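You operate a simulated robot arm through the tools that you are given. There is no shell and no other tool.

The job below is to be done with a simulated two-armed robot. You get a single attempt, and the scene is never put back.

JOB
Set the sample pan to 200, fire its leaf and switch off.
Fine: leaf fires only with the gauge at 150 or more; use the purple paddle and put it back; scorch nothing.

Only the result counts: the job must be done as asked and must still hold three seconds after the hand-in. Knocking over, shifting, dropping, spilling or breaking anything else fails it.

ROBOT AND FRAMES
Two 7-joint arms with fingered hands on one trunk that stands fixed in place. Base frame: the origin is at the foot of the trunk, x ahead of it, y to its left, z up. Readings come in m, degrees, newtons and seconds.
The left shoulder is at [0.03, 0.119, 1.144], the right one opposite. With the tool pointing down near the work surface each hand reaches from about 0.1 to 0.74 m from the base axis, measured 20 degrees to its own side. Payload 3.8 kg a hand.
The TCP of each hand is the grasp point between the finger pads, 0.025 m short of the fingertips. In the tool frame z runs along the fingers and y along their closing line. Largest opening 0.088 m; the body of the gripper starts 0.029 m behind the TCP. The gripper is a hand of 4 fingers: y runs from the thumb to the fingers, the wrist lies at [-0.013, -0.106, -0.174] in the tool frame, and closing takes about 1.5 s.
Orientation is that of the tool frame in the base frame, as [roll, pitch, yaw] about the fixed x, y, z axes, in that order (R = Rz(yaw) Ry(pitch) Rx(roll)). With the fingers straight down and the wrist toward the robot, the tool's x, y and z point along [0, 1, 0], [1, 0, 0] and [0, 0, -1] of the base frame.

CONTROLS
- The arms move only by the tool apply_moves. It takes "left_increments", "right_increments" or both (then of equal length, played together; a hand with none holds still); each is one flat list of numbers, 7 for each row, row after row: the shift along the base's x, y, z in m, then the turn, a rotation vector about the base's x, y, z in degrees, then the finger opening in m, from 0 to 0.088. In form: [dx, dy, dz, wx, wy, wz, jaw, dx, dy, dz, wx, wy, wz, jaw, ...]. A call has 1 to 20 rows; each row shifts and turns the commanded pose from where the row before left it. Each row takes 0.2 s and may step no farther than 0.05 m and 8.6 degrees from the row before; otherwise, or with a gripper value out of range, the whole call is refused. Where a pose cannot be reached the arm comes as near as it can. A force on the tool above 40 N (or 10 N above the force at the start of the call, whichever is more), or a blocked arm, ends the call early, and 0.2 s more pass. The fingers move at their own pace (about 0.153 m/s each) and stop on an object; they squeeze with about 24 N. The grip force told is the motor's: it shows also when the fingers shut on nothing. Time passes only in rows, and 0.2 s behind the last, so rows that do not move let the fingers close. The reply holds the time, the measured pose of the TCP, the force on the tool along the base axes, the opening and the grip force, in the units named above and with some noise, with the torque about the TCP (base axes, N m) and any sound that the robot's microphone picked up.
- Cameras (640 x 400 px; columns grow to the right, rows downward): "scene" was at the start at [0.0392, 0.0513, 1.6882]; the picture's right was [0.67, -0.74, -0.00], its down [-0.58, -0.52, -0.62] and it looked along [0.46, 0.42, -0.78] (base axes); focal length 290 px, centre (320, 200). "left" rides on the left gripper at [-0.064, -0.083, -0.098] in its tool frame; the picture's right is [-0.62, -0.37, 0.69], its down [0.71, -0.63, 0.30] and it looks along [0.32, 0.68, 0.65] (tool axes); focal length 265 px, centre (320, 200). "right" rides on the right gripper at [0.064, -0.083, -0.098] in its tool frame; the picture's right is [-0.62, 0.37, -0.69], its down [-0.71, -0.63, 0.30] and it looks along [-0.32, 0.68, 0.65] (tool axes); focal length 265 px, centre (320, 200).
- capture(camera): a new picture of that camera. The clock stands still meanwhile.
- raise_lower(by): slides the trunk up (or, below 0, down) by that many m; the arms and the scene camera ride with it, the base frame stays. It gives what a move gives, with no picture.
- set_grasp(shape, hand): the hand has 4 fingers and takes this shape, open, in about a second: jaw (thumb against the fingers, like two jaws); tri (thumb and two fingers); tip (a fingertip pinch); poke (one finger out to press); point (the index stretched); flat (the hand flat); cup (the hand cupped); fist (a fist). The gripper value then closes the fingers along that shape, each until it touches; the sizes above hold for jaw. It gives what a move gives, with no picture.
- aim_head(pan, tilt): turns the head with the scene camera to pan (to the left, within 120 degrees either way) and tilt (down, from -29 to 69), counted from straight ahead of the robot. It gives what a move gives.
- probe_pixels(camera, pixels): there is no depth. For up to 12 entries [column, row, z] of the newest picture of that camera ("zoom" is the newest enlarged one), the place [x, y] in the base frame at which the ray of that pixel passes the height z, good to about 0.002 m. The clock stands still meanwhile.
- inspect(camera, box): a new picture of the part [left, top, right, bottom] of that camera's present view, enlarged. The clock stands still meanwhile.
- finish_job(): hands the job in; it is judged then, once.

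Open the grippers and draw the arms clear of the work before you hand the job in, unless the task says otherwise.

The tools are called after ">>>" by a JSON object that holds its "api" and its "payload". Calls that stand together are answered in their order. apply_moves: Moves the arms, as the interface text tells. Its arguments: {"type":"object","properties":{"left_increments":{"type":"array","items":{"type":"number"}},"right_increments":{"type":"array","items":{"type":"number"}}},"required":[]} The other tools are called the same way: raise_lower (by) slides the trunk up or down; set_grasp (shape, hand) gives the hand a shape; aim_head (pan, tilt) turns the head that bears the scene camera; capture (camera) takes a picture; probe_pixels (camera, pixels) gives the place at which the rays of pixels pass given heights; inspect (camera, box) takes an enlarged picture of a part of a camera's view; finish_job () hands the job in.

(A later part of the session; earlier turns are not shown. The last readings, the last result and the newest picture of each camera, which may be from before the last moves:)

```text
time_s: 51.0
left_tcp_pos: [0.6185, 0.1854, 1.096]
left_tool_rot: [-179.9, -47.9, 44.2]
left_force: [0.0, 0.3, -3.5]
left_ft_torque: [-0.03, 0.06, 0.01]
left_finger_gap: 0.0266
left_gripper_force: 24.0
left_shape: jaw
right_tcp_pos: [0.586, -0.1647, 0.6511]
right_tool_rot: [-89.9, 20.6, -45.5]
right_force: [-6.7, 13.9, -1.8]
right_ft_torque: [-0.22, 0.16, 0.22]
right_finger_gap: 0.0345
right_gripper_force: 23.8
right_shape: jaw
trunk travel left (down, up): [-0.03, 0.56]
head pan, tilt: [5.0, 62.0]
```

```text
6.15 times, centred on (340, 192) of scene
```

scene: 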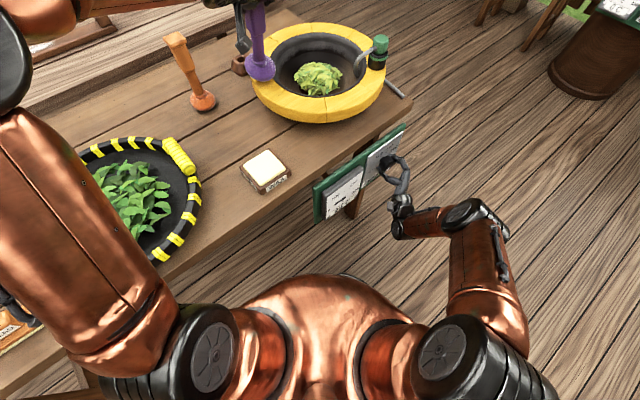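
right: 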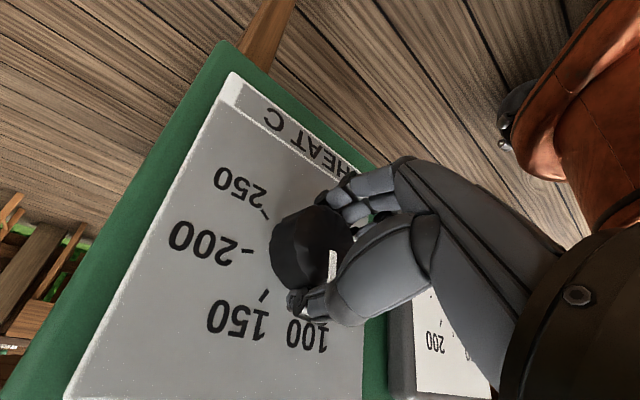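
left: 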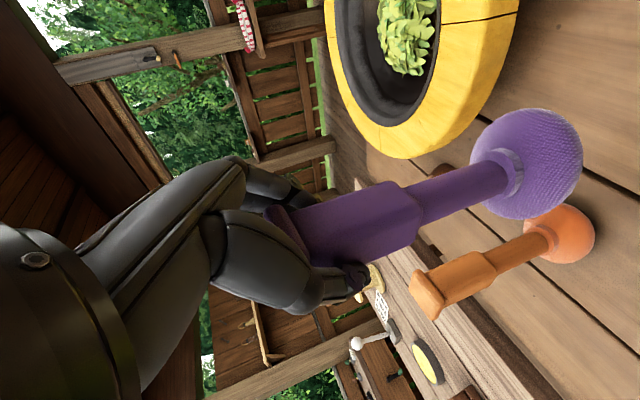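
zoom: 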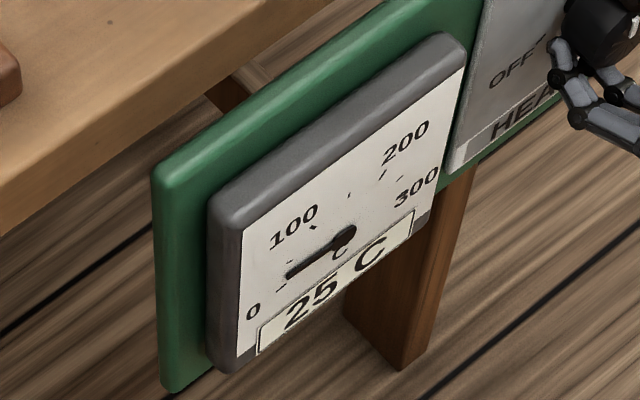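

The pointer now points about straight up (between 100 and 150), consistent with 136° turned. I continue clockwise 56° toward 200 in the same grip.

>>> {"api": "apply_moves", "payload": {"right_increments": [0, 0, 0, 5.71, 5.6, 0, 0.0, 0, 0, 0, 5.71, 5.6, 0, 0.0, 0, 0, 0, 5.71, 5.6, 0, 0.0, 0, 0, 0, 5.71, 5.6, 0, 0.0, 0, 0, 0, 5.71, 5.6, 0, 0.0]}}

>>> {"api": "inspect", "payload": {"camera": "scene", "box": [300, 140, 410, 225]}}

>>> {"api": "inspect", "payload": {"camera": "right", "box": [200, 100, 400, 360]}}

```text
time_s: 52.2
left_tcp_pos: [0.617, 0.1831, 1.0962]
left_tool_rot: [180.0, -47.9, 44.3]
left_force: [0.0, 0.3, -3.8]
left_ft_torque: [-0.03, 0.08, 0.01]
left_finger_gap: 0.0262
left_gripper_force: 23.4
left_shape: jaw
right_tcp_pos: [0.5847, -0.1657, 0.6506]
right_tool_rot: [-90.1, 60.5, -45.6]
right_force: [-7.4, 14.6, 6.9]
right_ft_torque: [-0.08, 0.04, 0.42]
right_finger_gap: 0.0345
right_gripper_force: 23.5
right_shape: jaw
trunk travel left (down, up): [-0.03, 0.56]
head pan, tilt: [5.0, 62.0]
```

```text
4.71 times, centred on (355, 182) of scene
```

zoom: 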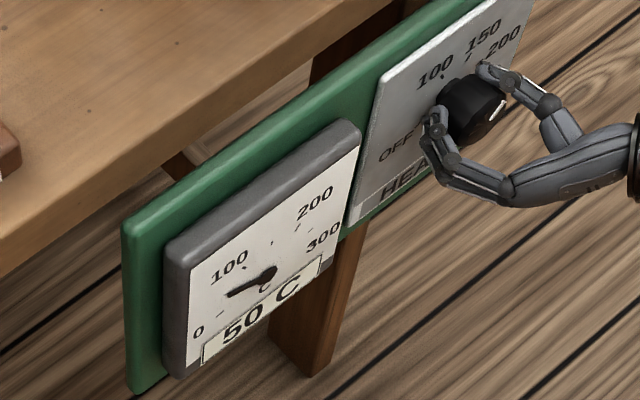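

```text
1.54 times, centred on (300, 230) of right
```

zoom: 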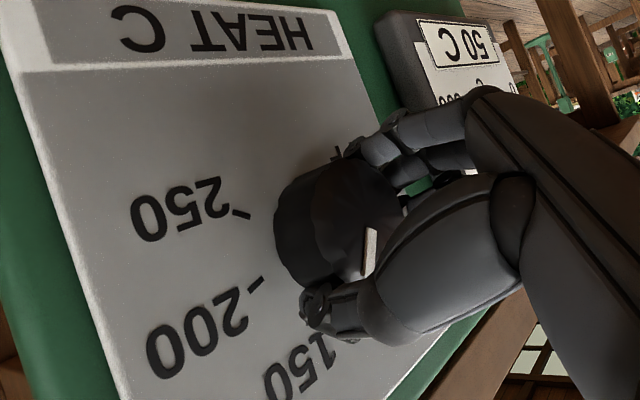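

The gauge now shows 50 C, so it is heating, and the pointer computes to about +43° (≈168) versus the 200 tick at about +74°. I turn 24° further and check.

>>> {"api": "apply_moves", "payload": {"right_increments": [0, 0, 0, 5.71, 5.6, 0, 0.0, 0, 0, 0, 5.71, 5.6, 0, 0.0, 0, 0, 0, 5.71, 5.6, 0, 0.0]}}

>>> {"api": "inspect", "payload": {"camera": "scene", "box": [300, 140, 410, 225]}}

>>> {"api": "inspect", "payload": {"camera": "right", "box": [200, 150, 400, 360]}}

```text
time_s: 53.0
left_tcp_pos: [0.617, 0.1841, 1.0963]
left_tool_rot: [-180.0, -48.1, 44.3]
left_force: [-0.7, 0.4, -4.0]
left_ft_torque: [-0.06, 0.08, -0.04]
left_finger_gap: 0.0261
left_gripper_force: 24.5
left_shape: jaw
right_tcp_pos: [0.5743, -0.1597, 0.6711]
right_tool_rot: [-87.6, 84.5, -43.0]
right_force: [0.4, 1.5, 9.8]
right_ft_torque: [-0.03, -0.09, 0.05]
right_finger_gap: 0.023
right_gripper_force: 24.5
right_shape: jaw
right hand out of reach, approached as far as the arm can: row 2, 3
trunk travel left (down, up): [-0.03, 0.56]
head pan, tilt: [5.0, 62.0]
```

```text
4.71 times, centred on (355, 182) of scene
```

zoom: 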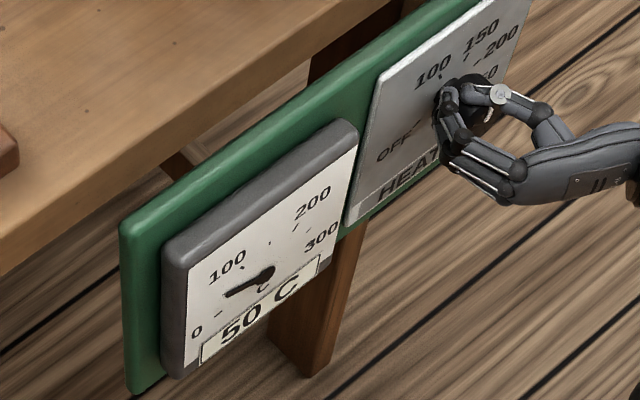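

```text
1.90 times, centred on (300, 255) of right
```

zoom: 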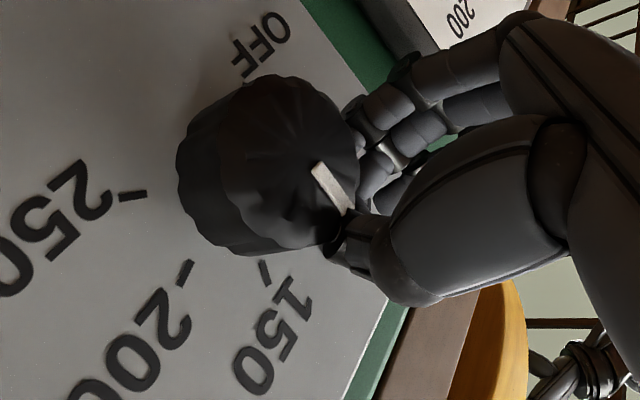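

The arm ran out of reach and the fingers slid toward the knob's upper side. I open the right hand and back off along the knob axis to look again.

>>> {"api": "apply_moves", "payload": {"right_increments": [0, 0, 0, 0, 0, 0, 0.088, 0, 0, 0, 0, 0, 0, 0.088, 0, 0, 0, 0, 0, 0, 0.088, 0, 0, 0, 0, 0, 0, 0.088, -0.0114, -0.0112, 0, 0, 0, 0, 0.088, -0.0114, -0.0112, 0, 0, 0, 0, 0.088, -0.0114, -0.0112, 0, 0, 0, 0, 0.088, -0.0114, -0.0112, 0, 0, 0, 0, 0.088]}}

>>> {"api": "capture", "payload": {"camera": "right"}}

>>> {"api": "inspect", "payload": {"camera": "scene", "box": [300, 140, 410, 225]}}

```text
time_s: 54.8
left_tcp_pos: [0.6192, 0.1836, 1.096]
left_tool_rot: [-179.7, -48.0, 44.1]
left_force: [-0.3, -0.6, -3.6]
left_ft_torque: [0.0, 0.06, 0.0]
left_finger_gap: 0.0262
left_gripper_force: 24.5
left_shape: jaw
right_tcp_pos: [0.5439, -0.2125, 0.6574]
right_tool_rot: [-90.4, 84.4, -45.9]
right_force: [-0.9, 0.0, 0.7]
right_ft_torque: [-0.01, 0.0, -0.01]
right_finger_gap: 0.0878
right_gripper_force: 0.0
right_shape: jaw
right hand out of reach, approached as far as the arm can: row 5, 6, 7, 8
trunk travel left (down, up): [-0.03, 0.56]
head pan, tilt: [5.0, 62.0]
```

```text
taken
```

right: 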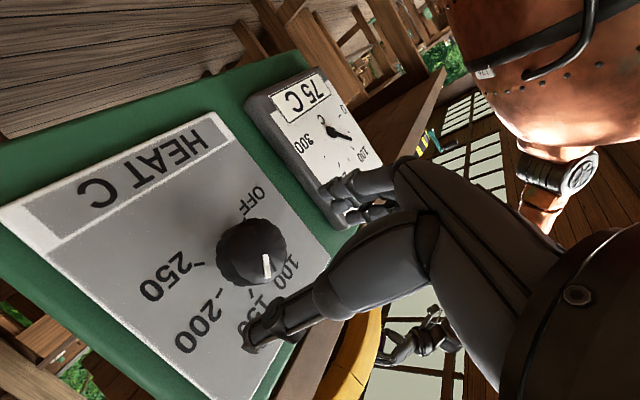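

```text
4.71 times, centred on (355, 182) of scene
```

zoom: 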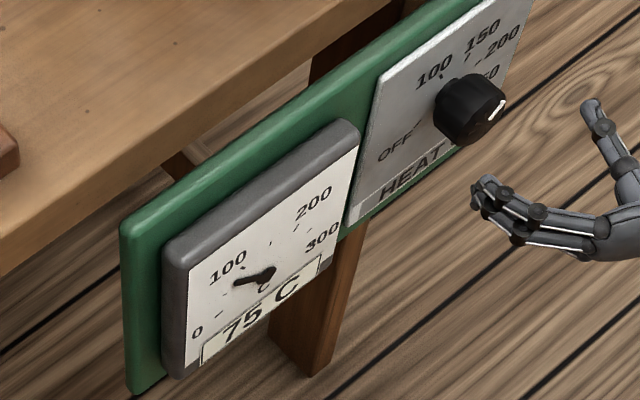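

Gauge shows 75 C. I zoom on the now free knob to read the pointer angle.

>>> {"api": "inspect", "payload": {"camera": "right", "box": [170, 170, 330, 350]}}

>>> {"api": "inspect", "payload": {"camera": "scene", "box": [375, 138, 415, 178]}}

```text
2.22 times, centred on (250, 260) of right
```

zoom: 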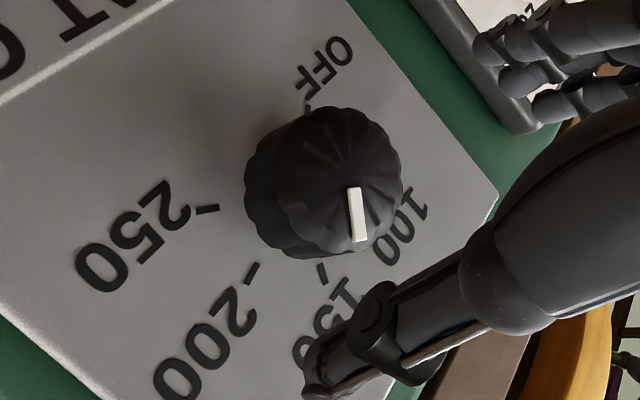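

```text
10.00 times, centred on (395, 158) of scene
```

zoom: 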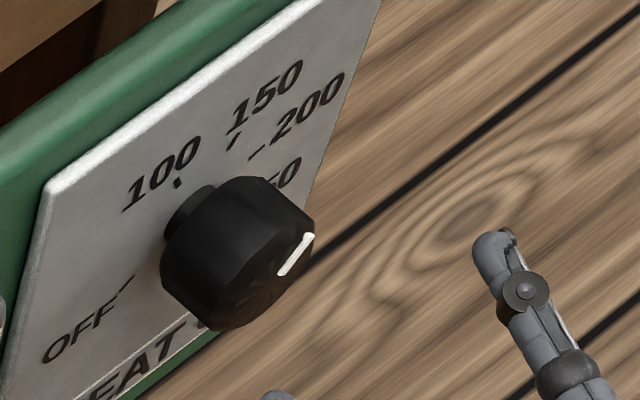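

The pointer reads about +36° (≈160), so roughly 39° more is needed. Before continuing I take fresh scene and left views to check rim height and paddle position.

>>> {"api": "capture", "payload": {"camera": "left"}}

>>> {"api": "inspect", "payload": {"camera": "scene", "box": [220, 0, 420, 140]}}

```text
taken
```

left: 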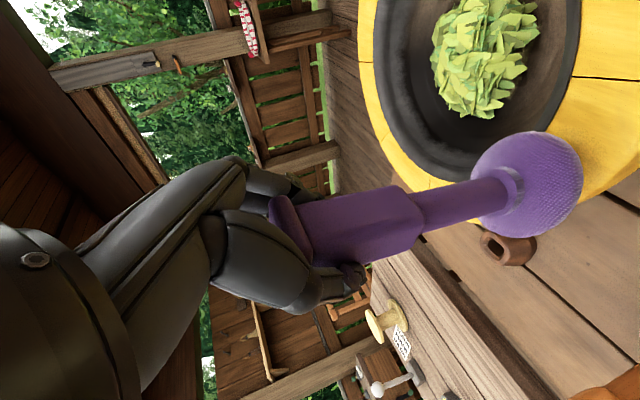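

```text
2.86 times, centred on (320, 70) of scene
```

zoom: 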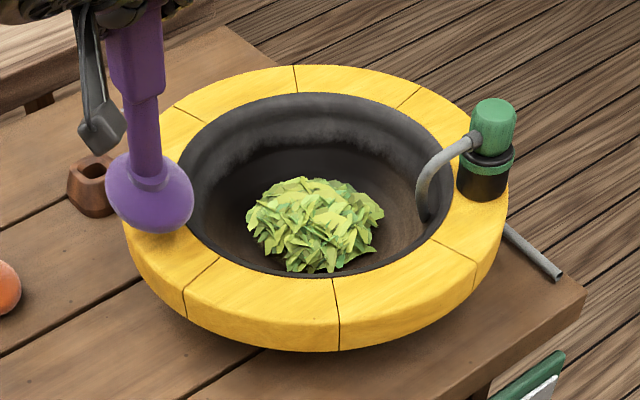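

I match the rim's near seam inner end, left (575,76) and scene (325,98), to get the rim height.

>>> {"api": "probe_pixels", "payload": {"camera": "left", "pixels": [[575, 76, 0.84], [575, 76, 0.86], [575, 76, 0.88], [487, 60, 0.82], [487, 60, 0.84], [528, 185, 0.9], [528, 185, 0.92]]}}

>>> {"api": "probe_pixels", "payload": {"camera": "scene", "pixels": [[325.25, 98, 0.84], [325.25, 98, 0.86], [325.25, 98, 0.88], [327, 121.5, 0.8], [327, 121.5, 0.84], [318, 80, 0.82], [318, 80, 0.84], [320, 37, 0.86], [270, 68, 0.86], [363, 68, 0.86], [313, 93, 0.82]]}}

```text
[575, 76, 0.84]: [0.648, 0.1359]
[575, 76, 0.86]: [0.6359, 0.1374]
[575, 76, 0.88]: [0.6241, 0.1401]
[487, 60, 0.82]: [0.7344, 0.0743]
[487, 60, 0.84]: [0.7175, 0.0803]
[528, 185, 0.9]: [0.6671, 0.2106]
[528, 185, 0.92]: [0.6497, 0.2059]
```

```text
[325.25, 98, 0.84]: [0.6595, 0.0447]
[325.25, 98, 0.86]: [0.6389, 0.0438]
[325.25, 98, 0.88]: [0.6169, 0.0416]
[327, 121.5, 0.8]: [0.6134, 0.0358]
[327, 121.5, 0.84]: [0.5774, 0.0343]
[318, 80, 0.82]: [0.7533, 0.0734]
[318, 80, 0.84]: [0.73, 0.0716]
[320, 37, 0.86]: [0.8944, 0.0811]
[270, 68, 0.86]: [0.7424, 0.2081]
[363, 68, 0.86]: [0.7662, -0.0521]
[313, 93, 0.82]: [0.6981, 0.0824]
```

That was the neighbouring seam; I probe the left-bottom seam in the scene view instead.

>>> {"api": "probe_pixels", "payload": {"camera": "scene", "pixels": [[284.3, 90.3, 0.84], [284.3, 90.3, 0.86], [284.3, 90.3, 0.88], [272, 100.5, 0.84], [272, 100.5, 0.82], [272, 100.5, 0.8], [260.5, 66.5, 0.9], [260.5, 66.5, 0.92], [260.5, 66.5, 0.94]]}}

>>> {"api": "inspect", "payload": {"camera": "left", "box": [340, 0, 640, 260]}}

```text
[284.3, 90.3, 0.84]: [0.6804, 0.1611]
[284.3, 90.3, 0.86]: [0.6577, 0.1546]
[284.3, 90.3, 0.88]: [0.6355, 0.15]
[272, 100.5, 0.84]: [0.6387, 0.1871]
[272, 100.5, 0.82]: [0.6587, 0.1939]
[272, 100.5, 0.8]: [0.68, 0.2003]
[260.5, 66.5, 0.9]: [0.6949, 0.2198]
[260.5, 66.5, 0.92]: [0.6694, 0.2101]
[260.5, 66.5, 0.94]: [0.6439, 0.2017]
```

```text
1.54 times, centred on (490, 130) of left
```

zoom: 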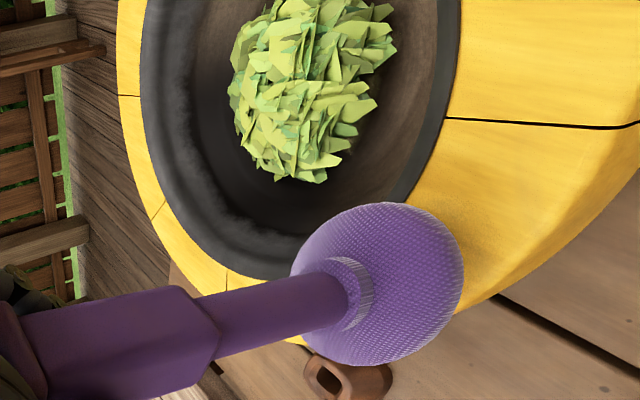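

Consistent estimates now: rim top z≈0.897, pan centre (0.716,0.07), table z≈0.80, paddle bottom 0.175 below the TCP. I rotate the right hand back to ~152° and re-approach the knob while the left brings the paddle over the pan interior, above the rim.

>>> {"api": "apply_moves", "payload": {"left_increments": [0.0205, -0.0247, 0, 0, 0, 0, 0.0, 0.0205, -0.0247, 0, 0, 0, 0, 0.0, 0.0205, -0.0247, 0, 0, 0, 0, 0.0, 0, 0, 0, 0, 0, 0, 0.0, 0, 0, 0, 0, 0, 0, 0.0, 0, 0, 0, 0, 0, 0, 0.0, 0, 0, 0, 0, 0, 0, 0.0, 0, 0, 0, 0, 0, 0, 0.0, 0, 0, 0, 0, 0, 0, 0.0, 0, 0, 0, 0, 0, 0, 0.0, 0, 0, 0, 0, 0, 0, 0.0, 0, 0, 0, 0, 0, 0, 0.0, 0, 0, 0, 0, 0, 0, 0.0, 0, 0, 0, 0, 0, 0, 0.0], "right_increments": [-0.0003, 0.0003, -0.0005, -5.71, -5.6, 0, 0.088, -0.0003, 0.0003, -0.0005, -5.71, -5.6, 0, 0.088, -0.0003, 0.0003, -0.0005, -5.71, -5.6, 0, 0.088, -0.0003, 0.0003, -0.0005, -5.71, -5.6, 0, 0.088, -0.0003, 0.0003, -0.0005, -5.71, -5.6, 0, 0.088, -0.0003, 0.0003, -0.0005, -5.71, -5.6, 0, 0.088, -0.0003, 0.0003, -0.0005, -5.71, -5.6, 0, 0.088, -0.0003, 0.0003, -0.0005, -5.71, -5.6, 0, 0.088, -0.0003, 0.0003, -0.0005, -5.71, -5.6, 0, 0.088, -0.0003, 0.0003, -0.0005, -5.71, -5.6, 0, 0.088, -0.0003, 0.0003, -0.0005, -5.71, -5.6, 0, 0.088, -0.0003, 0.0003, -0.0005, -5.71, -5.6, 0, 0.088, -0.0003, 0.0003, -0.0005, -5.71, -5.6, 0, 0.088, -0.0003, 0.0003, -0.0005, -5.71, -5.6, 0, 0.088]}}

>>> {"api": "capture", "payload": {"camera": "right"}}

>>> {"api": "capture", "payload": {"camera": "scene"}}

>>> {"api": "inspect", "payload": {"camera": "scene", "box": [300, 140, 410, 225]}}

```text
time_s: 57.8
left_tcp_pos: [0.6805, 0.1102, 1.0974]
left_tool_rot: [-179.8, -48.0, 44.3]
left_force: [-0.2, -0.6, -3.8]
left_ft_torque: [-0.06, 0.06, -0.03]
left_finger_gap: 0.0262
left_gripper_force: 24.2
left_shape: jaw
right_tcp_pos: [0.6659, -0.2647, 0.5657]
right_tool_rot: [-89.9, -27.6, -45.5]
right_force: [0.6, 0.4, -0.4]
right_ft_torque: [0.01, 0.02, 0.0]
right_finger_gap: 0.0875
right_gripper_force: 0.1
right_shape: jaw
right hand out of reach, approached as far as the arm can: row 1, 2, 3, 4, 5, 6, 7, 8, 9, 10, 11, 12, 13, 14
trunk travel left (down, up): [-0.03, 0.56]
head pan, tilt: [5.0, 62.0]
```

```text
taken
```

right: 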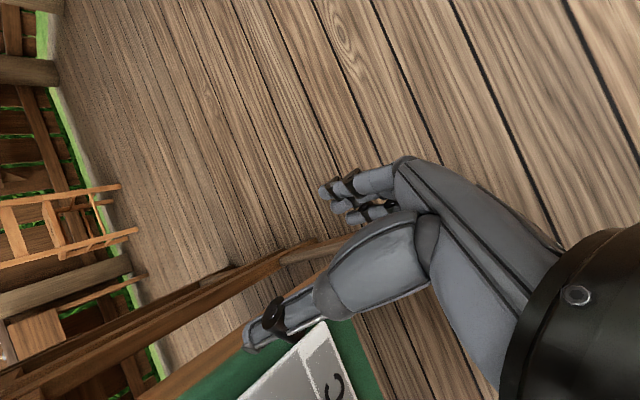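

```text
taken
```

scene: 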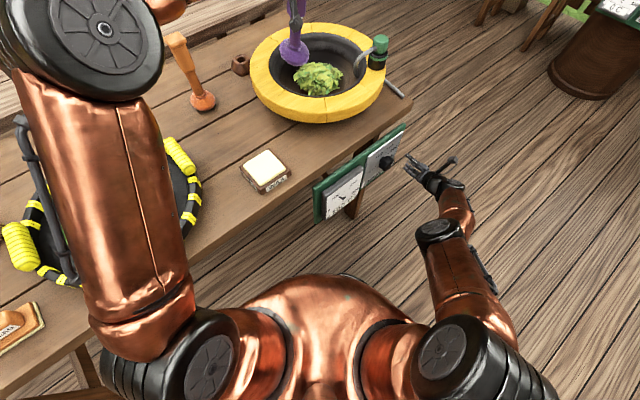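

```text
4.71 times, centred on (355, 182) of scene
```

zoom: 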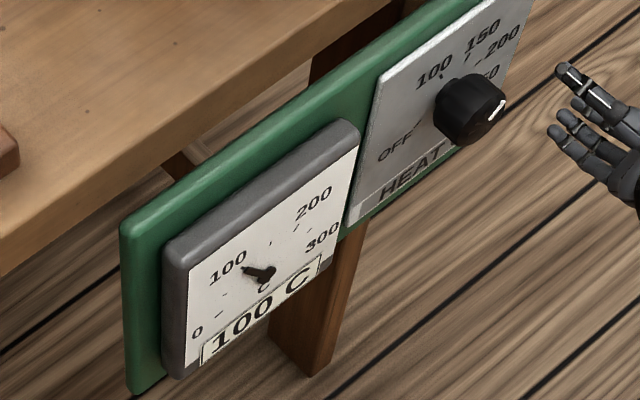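

The right hand drifted aside to (0.666,-0.265,0.566) while out of reach, clear of the panel; gauge reads 100 C. I bring it back in front of the knob at roll ~152°.

>>> {"api": "apply_moves", "payload": {"right_increments": [-0.034, -0.034, 0.0, 0, 0, 0, 0.088, -0.0229, 0.0226, 0.0211, 0, 0, 0, 0.088, -0.0229, 0.0226, 0.0211, 0, 0, 0, 0.088, -0.0229, 0.0226, 0.0211, 0, 0, 0, 0.088, -0.0229, 0.0226, 0.0211, 0, 0, 0, 0.088]}}

>>> {"api": "capture", "payload": {"camera": "right"}}

>>> {"api": "inspect", "payload": {"camera": "scene", "box": [300, 140, 410, 225]}}

>>> {"api": "capture", "payload": {"camera": "left"}}

```text
time_s: 59.0
left_tcp_pos: [0.6799, 0.1102, 1.0968]
left_tool_rot: [-180.0, -48.0, 44.4]
left_force: [-0.7, 0.9, -3.9]
left_ft_torque: [-0.03, 0.09, 0.04]
left_finger_gap: 0.0259
left_gripper_force: 24.5
left_shape: jaw
right_tcp_pos: [0.5544, -0.2134, 0.6414]
right_tool_rot: [-90.0, -27.7, -45.8]
right_force: [-1.1, -0.3, 0.2]
right_ft_torque: [0.01, 0.02, 0.03]
right_finger_gap: 0.0879
right_gripper_force: 0.1
right_shape: jaw
right hand out of reach, approached as far as the arm can: row 1
trunk travel left (down, up): [-0.03, 0.56]
head pan, tilt: [5.0, 62.0]
```

```text
taken
```

right: 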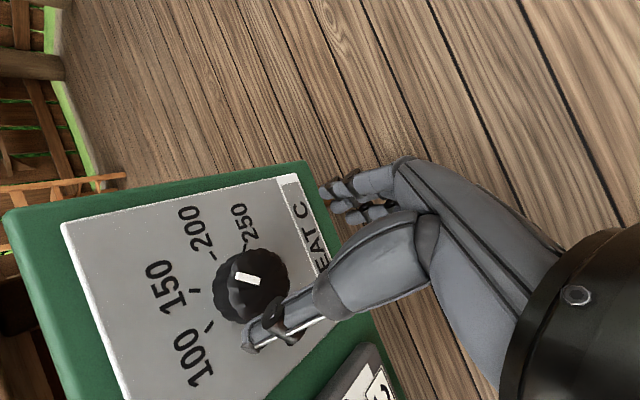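

```text
4.71 times, centred on (355, 182) of scene
```

zoom: 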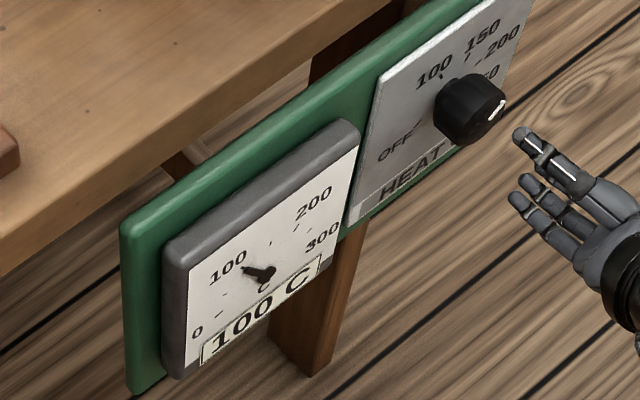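

```text
taken
```

left: 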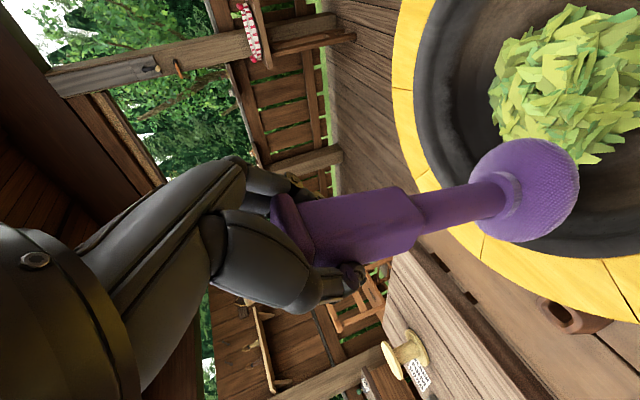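

Gauge 100 C; the knob's pointer is visible at (248,279). I zoom for its angle relative to the ticks.

>>> {"api": "inspect", "payload": {"camera": "right", "box": [150, 180, 310, 380]}}

```text
2.00 times, centred on (230, 280) of right
```

zoom: 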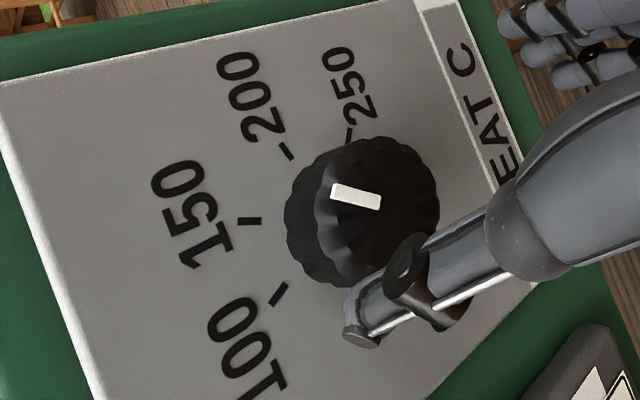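

Pointer is at about +36.5° (≈161) and the 200 tick at +75°, axis at z 0.650. I align, advance onto the knob and close the fingers.

>>> {"api": "apply_moves", "payload": {"right_increments": [-0.0092, 0.0094, 0.0086, 0, 0, 0, 0.088, 0.0135, 0.0132, 0, 0, 0, 0, 0.088, 0.0135, 0.0132, 0, 0, 0, 0, 0.088, 0.0135, 0.0132, 0, 0, 0, 0, 0.088, 0, 0, 0, 0, 0, 0, 0.0, 0, 0, 0, 0, 0, 0, 0.0, 0, 0, 0, 0, 0, 0, 0.0, 0, 0, 0, 0, 0, 0, 0.0, 0, 0, 0, 0, 0, 0, 0.0, 0, 0, 0, 0, 0, 0, 0.0, 0, 0, 0, 0, 0, 0, 0.0]}}

>>> {"api": "inspect", "payload": {"camera": "scene", "box": [300, 140, 410, 225]}}

>>> {"api": "capture", "payload": {"camera": "right"}}

```text
time_s: 61.4
left_tcp_pos: [0.6789, 0.108, 1.0956]
left_tool_rot: [179.9, -47.9, 44.5]
left_force: [0.0, 0.0, -4.5]
left_ft_torque: [-0.06, 0.11, 0.05]
left_finger_gap: 0.0262
left_gripper_force: 24.2
left_shape: jaw
right_tcp_pos: [0.5846, -0.1634, 0.6472]
right_tool_rot: [-90.0, -27.7, -45.5]
right_force: [-0.5, 2.9, 1.0]
right_ft_torque: [0.02, 0.02, 0.01]
right_finger_gap: 0.0367
right_gripper_force: 24.2
right_shape: jaw
trunk travel left (down, up): [-0.03, 0.56]
head pan, tilt: [5.0, 62.0]
```

```text
4.71 times, centred on (355, 182) of scene
```

zoom: 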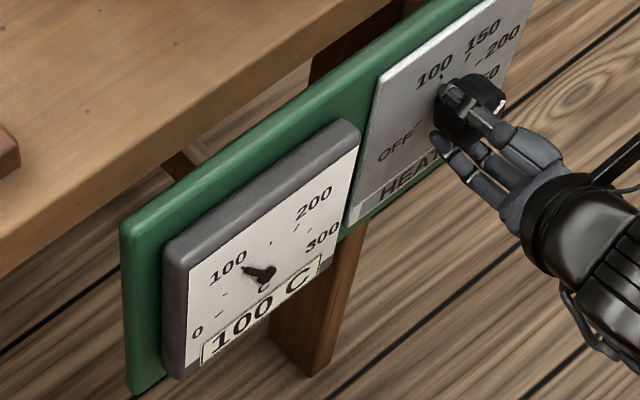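

```text
taken
```

right: 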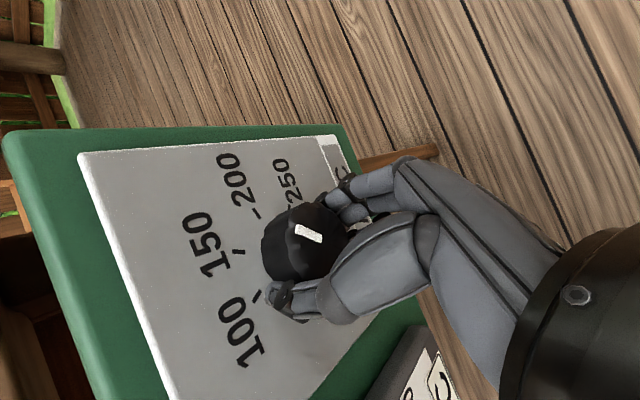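

Gripped at 36.7 mm; gauge shows 100 C. I turn the knob 40° clockwise.

>>> {"api": "apply_moves", "payload": {"right_increments": [0, 0, 0, 5.71, 5.6, 0, 0.0, 0, 0, 0, 5.71, 5.6, 0, 0.0, 0, 0, 0, 5.71, 5.6, 0, 0.0, 0, 0, 0, 5.71, 5.6, 0, 0.0, 0, 0, 0, 5.71, 5.6, 0, 0.0]}}

>>> {"api": "inspect", "payload": {"camera": "right", "box": [200, 120, 400, 340]}}

>>> {"api": "inspect", "payload": {"camera": "scene", "box": [300, 140, 410, 225]}}

>>> {"api": "inspect", "payload": {"camera": "scene", "box": [375, 138, 415, 178]}}

```text
time_s: 62.6
left_tcp_pos: [0.6799, 0.1083, 1.0974]
left_tool_rot: [-180.0, -47.9, 44.4]
left_force: [-0.1, 0.2, -3.7]
left_ft_torque: [-0.05, 0.06, 0.0]
left_finger_gap: 0.026
left_gripper_force: 24.2
left_shape: jaw
right_tcp_pos: [0.5841, -0.1635, 0.6494]
right_tool_rot: [-89.9, 12.6, -45.6]
right_force: [0.0, 5.5, 2.7]
right_ft_torque: [-0.06, -0.02, 0.07]
right_finger_gap: 0.0361
right_gripper_force: 23.5
right_shape: jaw
trunk travel left (down, up): [-0.03, 0.56]
head pan, tilt: [5.0, 62.0]
```

```text
1.82 times, centred on (300, 230) of right
```

zoom: 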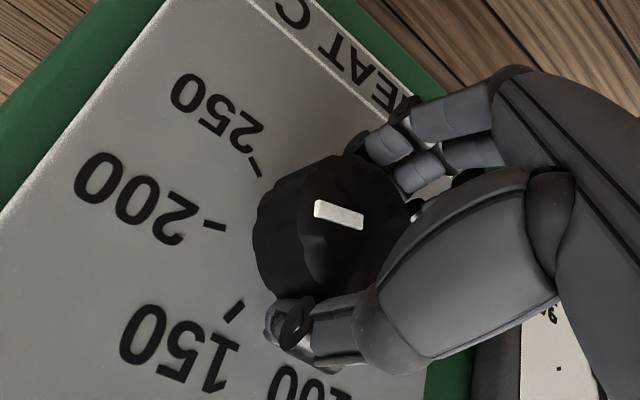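

```text
4.71 times, centred on (355, 182) of scene
```

zoom: 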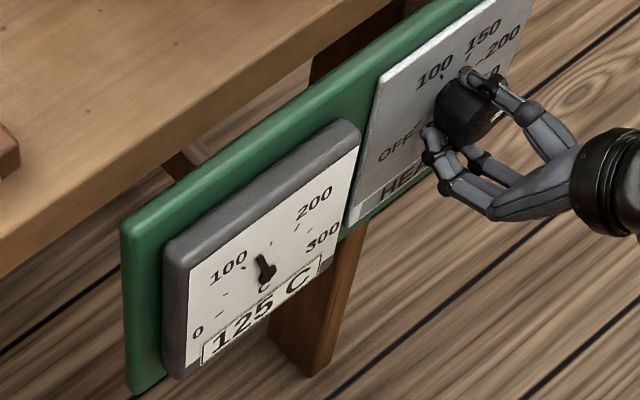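

```text
10.00 times, centred on (395, 158) of scene
```

zoom: 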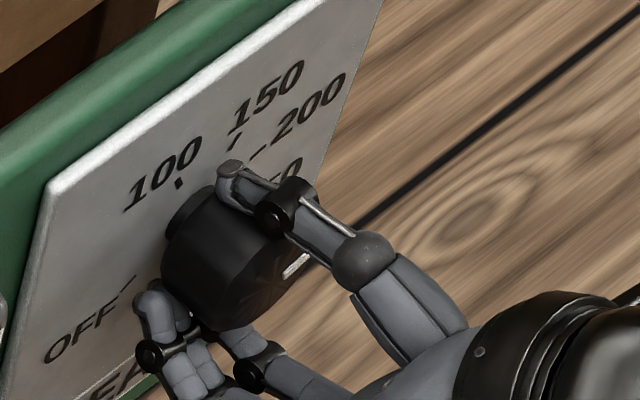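

The pointer now computes to about 72° with the 200 tick at 75°, so I add 3°. Gauge shows 125 C; I check the paddle head position over the pan before dipping.

>>> {"api": "apply_moves", "payload": {"right_increments": [0, 0, 0, 2.14, 2.1, 0, 0.0]}}

>>> {"api": "capture", "payload": {"camera": "scene"}}

>>> {"api": "inspect", "payload": {"camera": "scene", "box": [220, 0, 420, 140]}}

>>> {"api": "probe_pixels", "payload": {"camera": "scene", "pixels": [[294, 52, 0.92], [294, 52, 0.94], [294, 52, 0.96], [318, 80, 0.84], [318, 80, 0.86]]}}

>>> {"api": "probe_pixels", "payload": {"camera": "left", "pixels": [[525, 190, 0.92], [525, 190, 0.94], [525, 190, 0.96], [565, 85, 0.84], [565, 85, 0.86]]}}

```text
time_s: 63.0
left_tcp_pos: [0.6805, 0.1099, 1.0961]
left_tool_rot: [179.8, -47.9, 44.5]
left_force: [0.6, -0.8, -4.5]
left_ft_torque: [-0.05, 0.08, -0.03]
left_finger_gap: 0.0263
left_gripper_force: 24.2
left_shape: jaw
right_tcp_pos: [0.5834, -0.1629, 0.6489]
right_tool_rot: [-89.9, 15.5, -45.7]
right_force: [1.8, 5.7, 4.0]
right_ft_torque: [-0.1, -0.01, 0.03]
right_finger_gap: 0.0359
right_gripper_force: 23.9
right_shape: jaw
trunk travel left (down, up): [-0.03, 0.56]
head pan, tilt: [5.0, 62.0]
```

```text
taken
```

scene: 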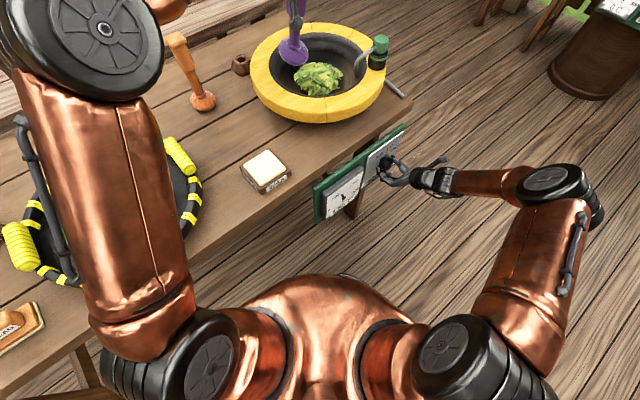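

```text
2.86 times, centred on (320, 70) of scene
```

zoom: 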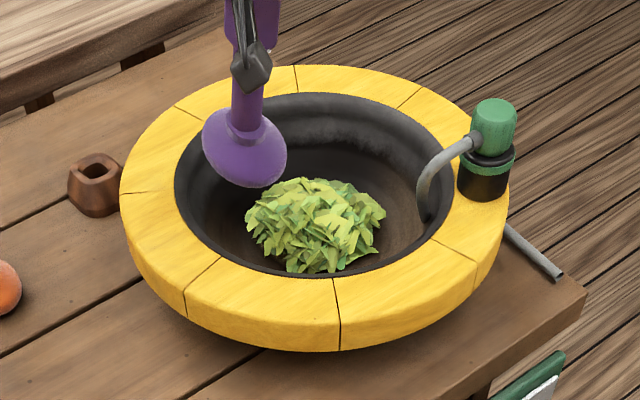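

```text
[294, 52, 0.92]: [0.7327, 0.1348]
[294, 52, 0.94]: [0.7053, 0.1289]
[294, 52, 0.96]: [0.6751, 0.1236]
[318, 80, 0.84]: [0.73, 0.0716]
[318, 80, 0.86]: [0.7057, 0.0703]
```

```text
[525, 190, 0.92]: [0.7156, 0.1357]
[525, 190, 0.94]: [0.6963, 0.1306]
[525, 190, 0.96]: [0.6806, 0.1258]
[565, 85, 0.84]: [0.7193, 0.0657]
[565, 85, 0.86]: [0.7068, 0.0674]
```

The paddle head is at about (0.69,0.127,0.95) and the pile at (0.71,0.07,0.855). I lower the paddle head into the bowl beside/onto the leaf, watching the force.

>>> {"api": "apply_moves", "payload": {"left_increments": [0.0024, -0.006, -0.0215, 0, 0, 0, 0.0, 0.0024, -0.006, -0.0215, 0, 0, 0, 0.0, 0.0024, -0.006, -0.0215, 0, 0, 0, 0.0, 0.0024, -0.006, -0.0215, 0, 0, 0, 0.0]}}

>>> {"api": "inspect", "payload": {"camera": "scene", "box": [220, 0, 420, 140]}}

>>> {"api": "inspect", "payload": {"camera": "scene", "box": [300, 140, 410, 225]}}

>>> {"api": "capture", "payload": {"camera": "left"}}

```text
time_s: 64.0
left_tcp_pos: [0.69, 0.0863, 1.0144]
left_tool_rot: [179.7, -48.2, 44.6]
left_force: [0.5, -0.6, 10.9]
left_ft_torque: [-0.03, -0.11, 0.05]
left_finger_gap: 0.0262
left_gripper_force: 23.7
left_shape: jaw
right_tcp_pos: [0.5835, -0.164, 0.6487]
right_tool_rot: [-89.9, 15.4, -45.6]
right_force: [6.6, 7.8, 1.2]
right_ft_torque: [-0.11, 0.02, 0.05]
right_finger_gap: 0.036
right_gripper_force: 24.1
right_shape: jaw
trunk travel left (down, up): [-0.03, 0.56]
head pan, tilt: [5.0, 62.0]
```

```text
2.86 times, centred on (320, 70) of scene
```

zoom: 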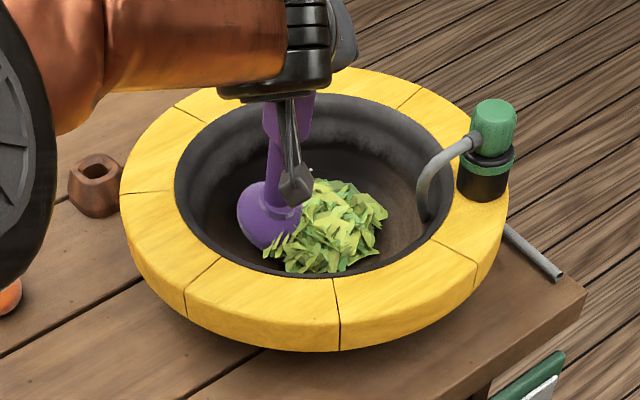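

```text
4.71 times, centred on (355, 182) of scene
```

zoom: 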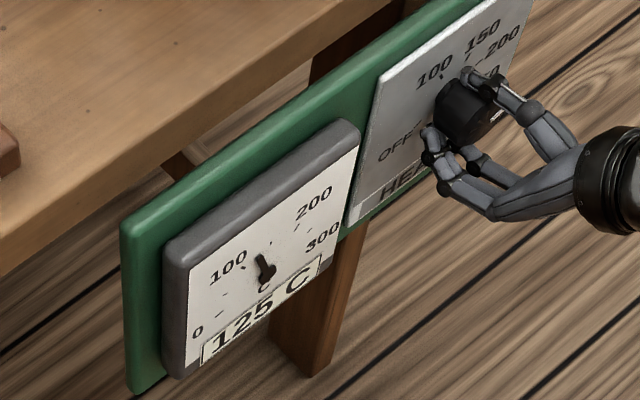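

```text
taken
```

left: 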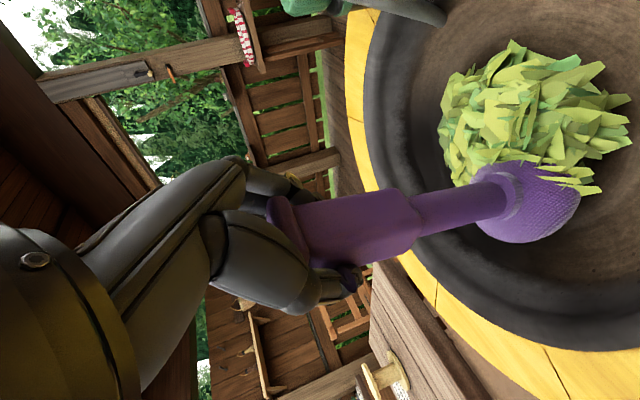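

The paddle touched down (force +10.9 N up) with the head left of the pile; gauge 125 C. I ease up 4 mm and start a circular stir of about 3 cm radius.

>>> {"api": "apply_moves", "payload": {"left_increments": [0.0172, -0.0038, 0.004, 0, 0, 0, 0.0, 0.0141, -0.0065, 0, 0, 0, 0, 0.0, 0.0089, -0.0127, 0, 0, 0, 0, 0.0, 0.0013, -0.0155, 0, 0, 0, 0, 0.0, -0.0065, -0.0141, 0, 0, 0, 0, 0.0, -0.0127, -0.0089, 0, 0, 0, 0, 0.0, -0.0155, -0.0013, 0, 0, 0, 0, 0.0, -0.0141, 0.0065, 0, 0, 0, 0, 0.0]}}

>>> {"api": "inspect", "payload": {"camera": "scene", "box": [220, 0, 420, 140]}}

>>> {"api": "inspect", "payload": {"camera": "scene", "box": [300, 140, 410, 225]}}

>>> {"api": "capture", "payload": {"camera": "left"}}

```text
time_s: 65.8
left_tcp_pos: [0.6837, 0.0287, 1.0141]
left_tool_rot: [-180.0, -47.9, 44.4]
left_force: [0.1, -0.5, -0.5]
left_ft_torque: [-0.09, -0.04, -0.06]
left_finger_gap: 0.0259
left_gripper_force: 24.1
left_shape: jaw
right_tcp_pos: [0.5844, -0.1628, 0.6486]
right_tool_rot: [-90.0, 15.5, -45.7]
right_force: [4.5, 6.8, 6.2]
right_ft_torque: [-0.07, -0.03, 0.07]
right_finger_gap: 0.0358
right_gripper_force: 23.6
right_shape: jaw
trunk travel left (down, up): [-0.03, 0.56]
head pan, tilt: [5.0, 62.0]
```

```text
2.86 times, centred on (320, 70) of scene
```

zoom: 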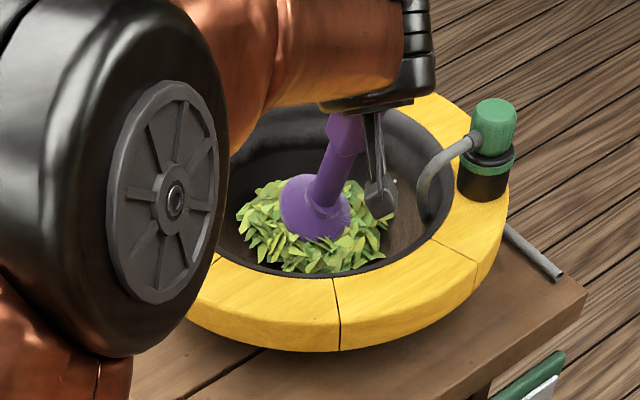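

```text
4.71 times, centred on (355, 182) of scene
```

zoom: 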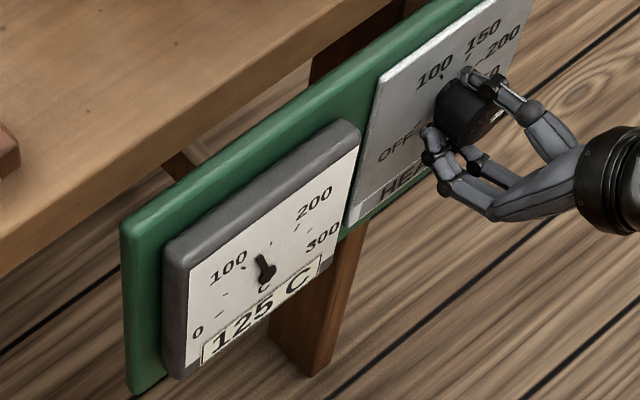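

```text
taken
```

left: 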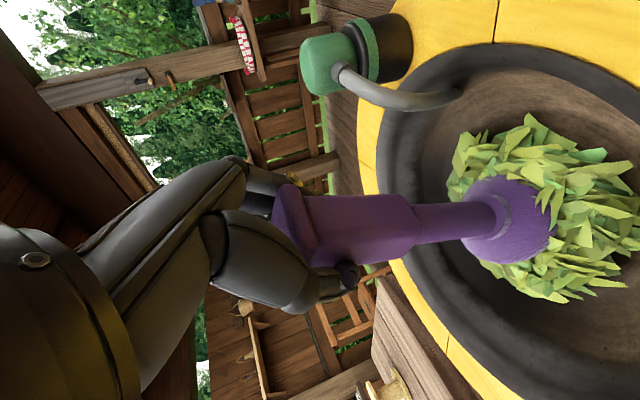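

The leaf pile moves and spreads under the paddle; gauge still 125 C. I make a full revolution of stirring.

>>> {"api": "apply_moves", "payload": {"left_increments": [-0.0089, 0.0127, 0.001, 0, 0, 0, 0.0, -0.0013, 0.0155, 0.001, 0, 0, 0, 0.0, 0.0065, 0.0141, 0.001, 0, 0, 0, 0.0, 0.0127, 0.0089, 0, 0, 0, 0, 0.0, 0.0155, 0.0013, 0, 0, 0, 0, 0.0, 0.0141, -0.0065, 0, 0, 0, 0, 0.0, 0.0089, -0.0127, 0, 0, 0, 0, 0.0, 0.0013, -0.0155, 0, 0, 0, 0, 0.0, -0.0065, -0.0141, -0.001, 0, 0, 0, 0.0, -0.0127, -0.0089, -0.001, 0, 0, 0, 0.0, -0.0155, -0.0013, -0.001, 0, 0, 0, 0.0, -0.0141, 0.0065, 0, 0, 0, 0, 0.0]}}

>>> {"api": "inspect", "payload": {"camera": "scene", "box": [220, 0, 420, 140]}}

>>> {"api": "inspect", "payload": {"camera": "scene", "box": [300, 140, 410, 225]}}

>>> {"api": "capture", "payload": {"camera": "left"}}

```text
time_s: 68.4
left_tcp_pos: [0.6823, 0.0285, 1.0138]
left_tool_rot: [179.9, -48.0, 44.3]
left_force: [0.7, -0.8, 0.3]
left_ft_torque: [-0.11, -0.1, -0.04]
left_finger_gap: 0.0261
left_gripper_force: 24.0
left_shape: jaw
right_tcp_pos: [0.5829, -0.1631, 0.6488]
right_tool_rot: [-90.0, 15.4, -45.6]
right_force: [3.3, 7.1, 6.1]
right_ft_torque: [-0.04, -0.03, 0.07]
right_finger_gap: 0.0359
right_gripper_force: 24.8
right_shape: jaw
trunk travel left (down, up): [-0.03, 0.56]
head pan, tilt: [5.0, 62.0]
```

```text
2.86 times, centred on (320, 70) of scene
```

zoom: 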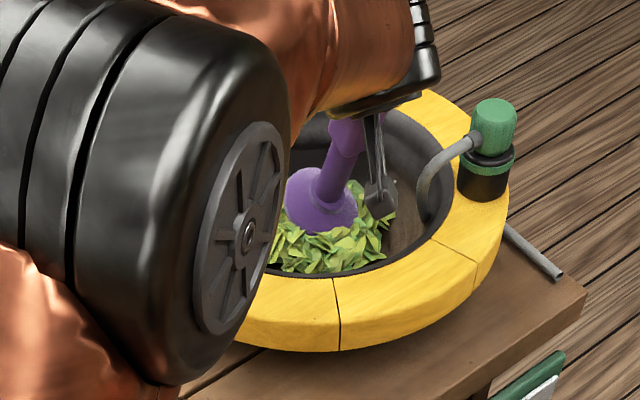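

```text
4.71 times, centred on (355, 182) of scene
```

zoom: 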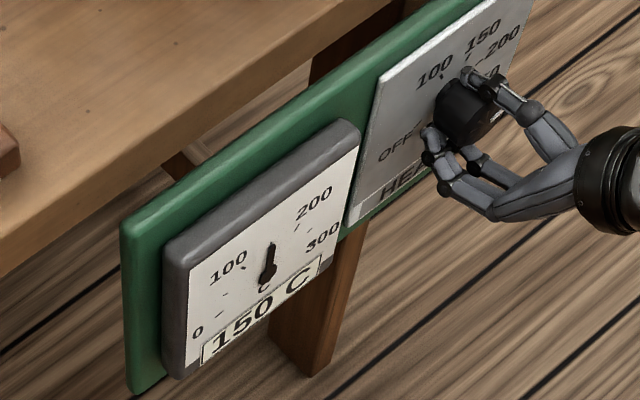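

```text
taken
```

left: 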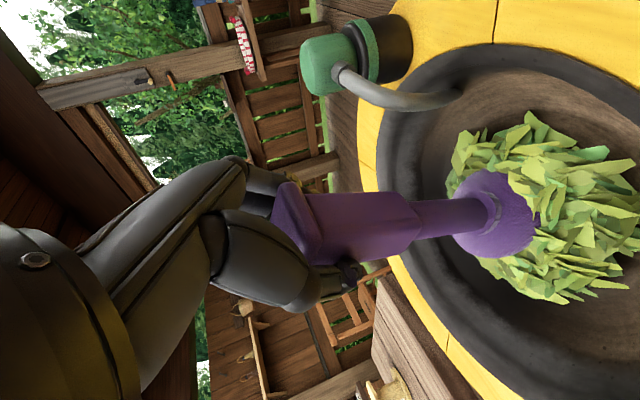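

Gauge reads 150 C now, so firing counts. I check the full scene for the left elbow's position before continuing.

>>> {"api": "capture", "payload": {"camera": "scene"}}

```text
taken
```

scene: 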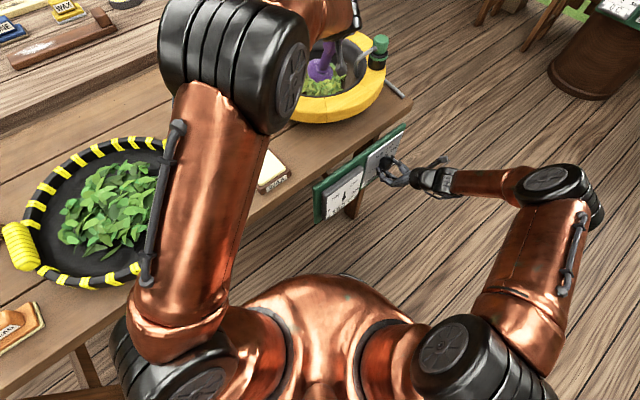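

The elbow stays high and clear. I reverse the stirring direction for a full revolution at gauge ≥150.

>>> {"api": "apply_moves", "payload": {"left_increments": [0.0141, -0.0065, 0, 0, 0, 0, 0.0, 0.0155, 0.0013, 0.001, 0, 0, 0, 0.0, 0.0127, 0.0089, 0.001, 0, 0, 0, 0.0, 0.0065, 0.0141, 0.001, 0, 0, 0, 0.0, -0.0013, 0.0155, 0, 0, 0, 0, 0.0, -0.0089, 0.0127, 0, 0, 0, 0, 0.0, -0.0141, 0.0065, 0, 0, 0, 0, 0.0, -0.0155, -0.0013, 0, 0, 0, 0, 0.0, -0.0127, -0.0089, 0, 0, 0, 0, 0.0, -0.0065, -0.0141, -0.001, 0, 0, 0, 0.0, 0.0013, -0.0155, -0.001, 0, 0, 0, 0.0, 0.0089, -0.0127, -0.001, 0, 0, 0, 0.0]}}

>>> {"api": "inspect", "payload": {"camera": "scene", "box": [220, 0, 420, 140]}}

>>> {"api": "inspect", "payload": {"camera": "scene", "box": [300, 140, 410, 225]}}

>>> {"api": "capture", "payload": {"camera": "left"}}

```text
time_s: 71.0
left_tcp_pos: [0.6816, 0.0293, 1.0144]
left_tool_rot: [-179.9, -48.1, 44.4]
left_force: [-0.8, 1.0, -3.2]
left_ft_torque: [-0.06, 0.12, 0.03]
left_finger_gap: 0.0258
left_gripper_force: 23.8
left_shape: jaw
right_tcp_pos: [0.5833, -0.1623, 0.6484]
right_tool_rot: [-90.0, 15.4, -45.6]
right_force: [4.1, 6.6, 4.3]
right_ft_torque: [-0.03, -0.03, 0.03]
right_finger_gap: 0.0359
right_gripper_force: 24.1
right_shape: jaw
trunk travel left (down, up): [-0.03, 0.56]
head pan, tilt: [5.0, 62.0]
```

```text
2.86 times, centred on (320, 70) of scene
```

zoom: 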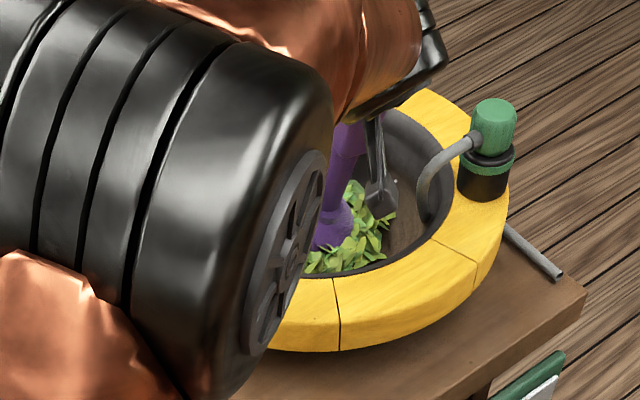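

```text
4.71 times, centred on (355, 182) of scene
```

zoom: 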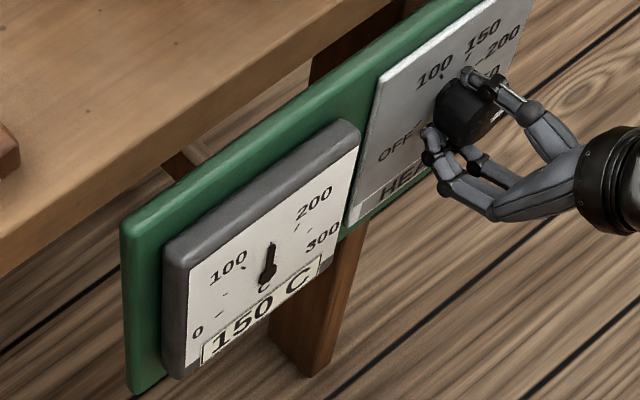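

```text
taken
```

left: 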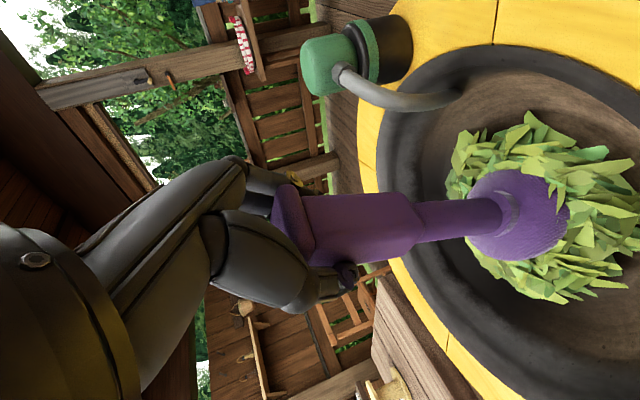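

Gauge 150 C holds; I zoom on the leaf to look for colour change.

>>> {"api": "inspect", "payload": {"camera": "left", "box": [400, 80, 640, 330]}}

```text
1.60 times, centred on (520, 205) of left
```

zoom: 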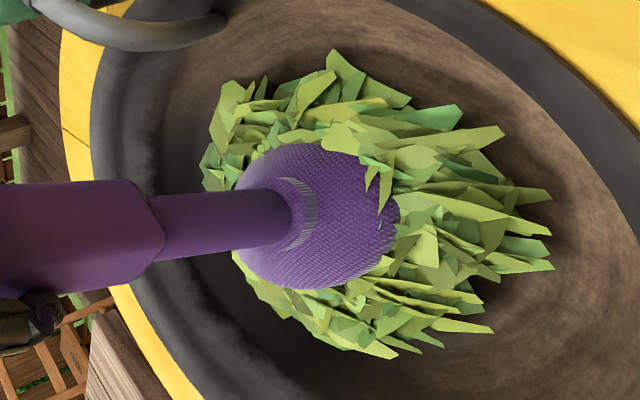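

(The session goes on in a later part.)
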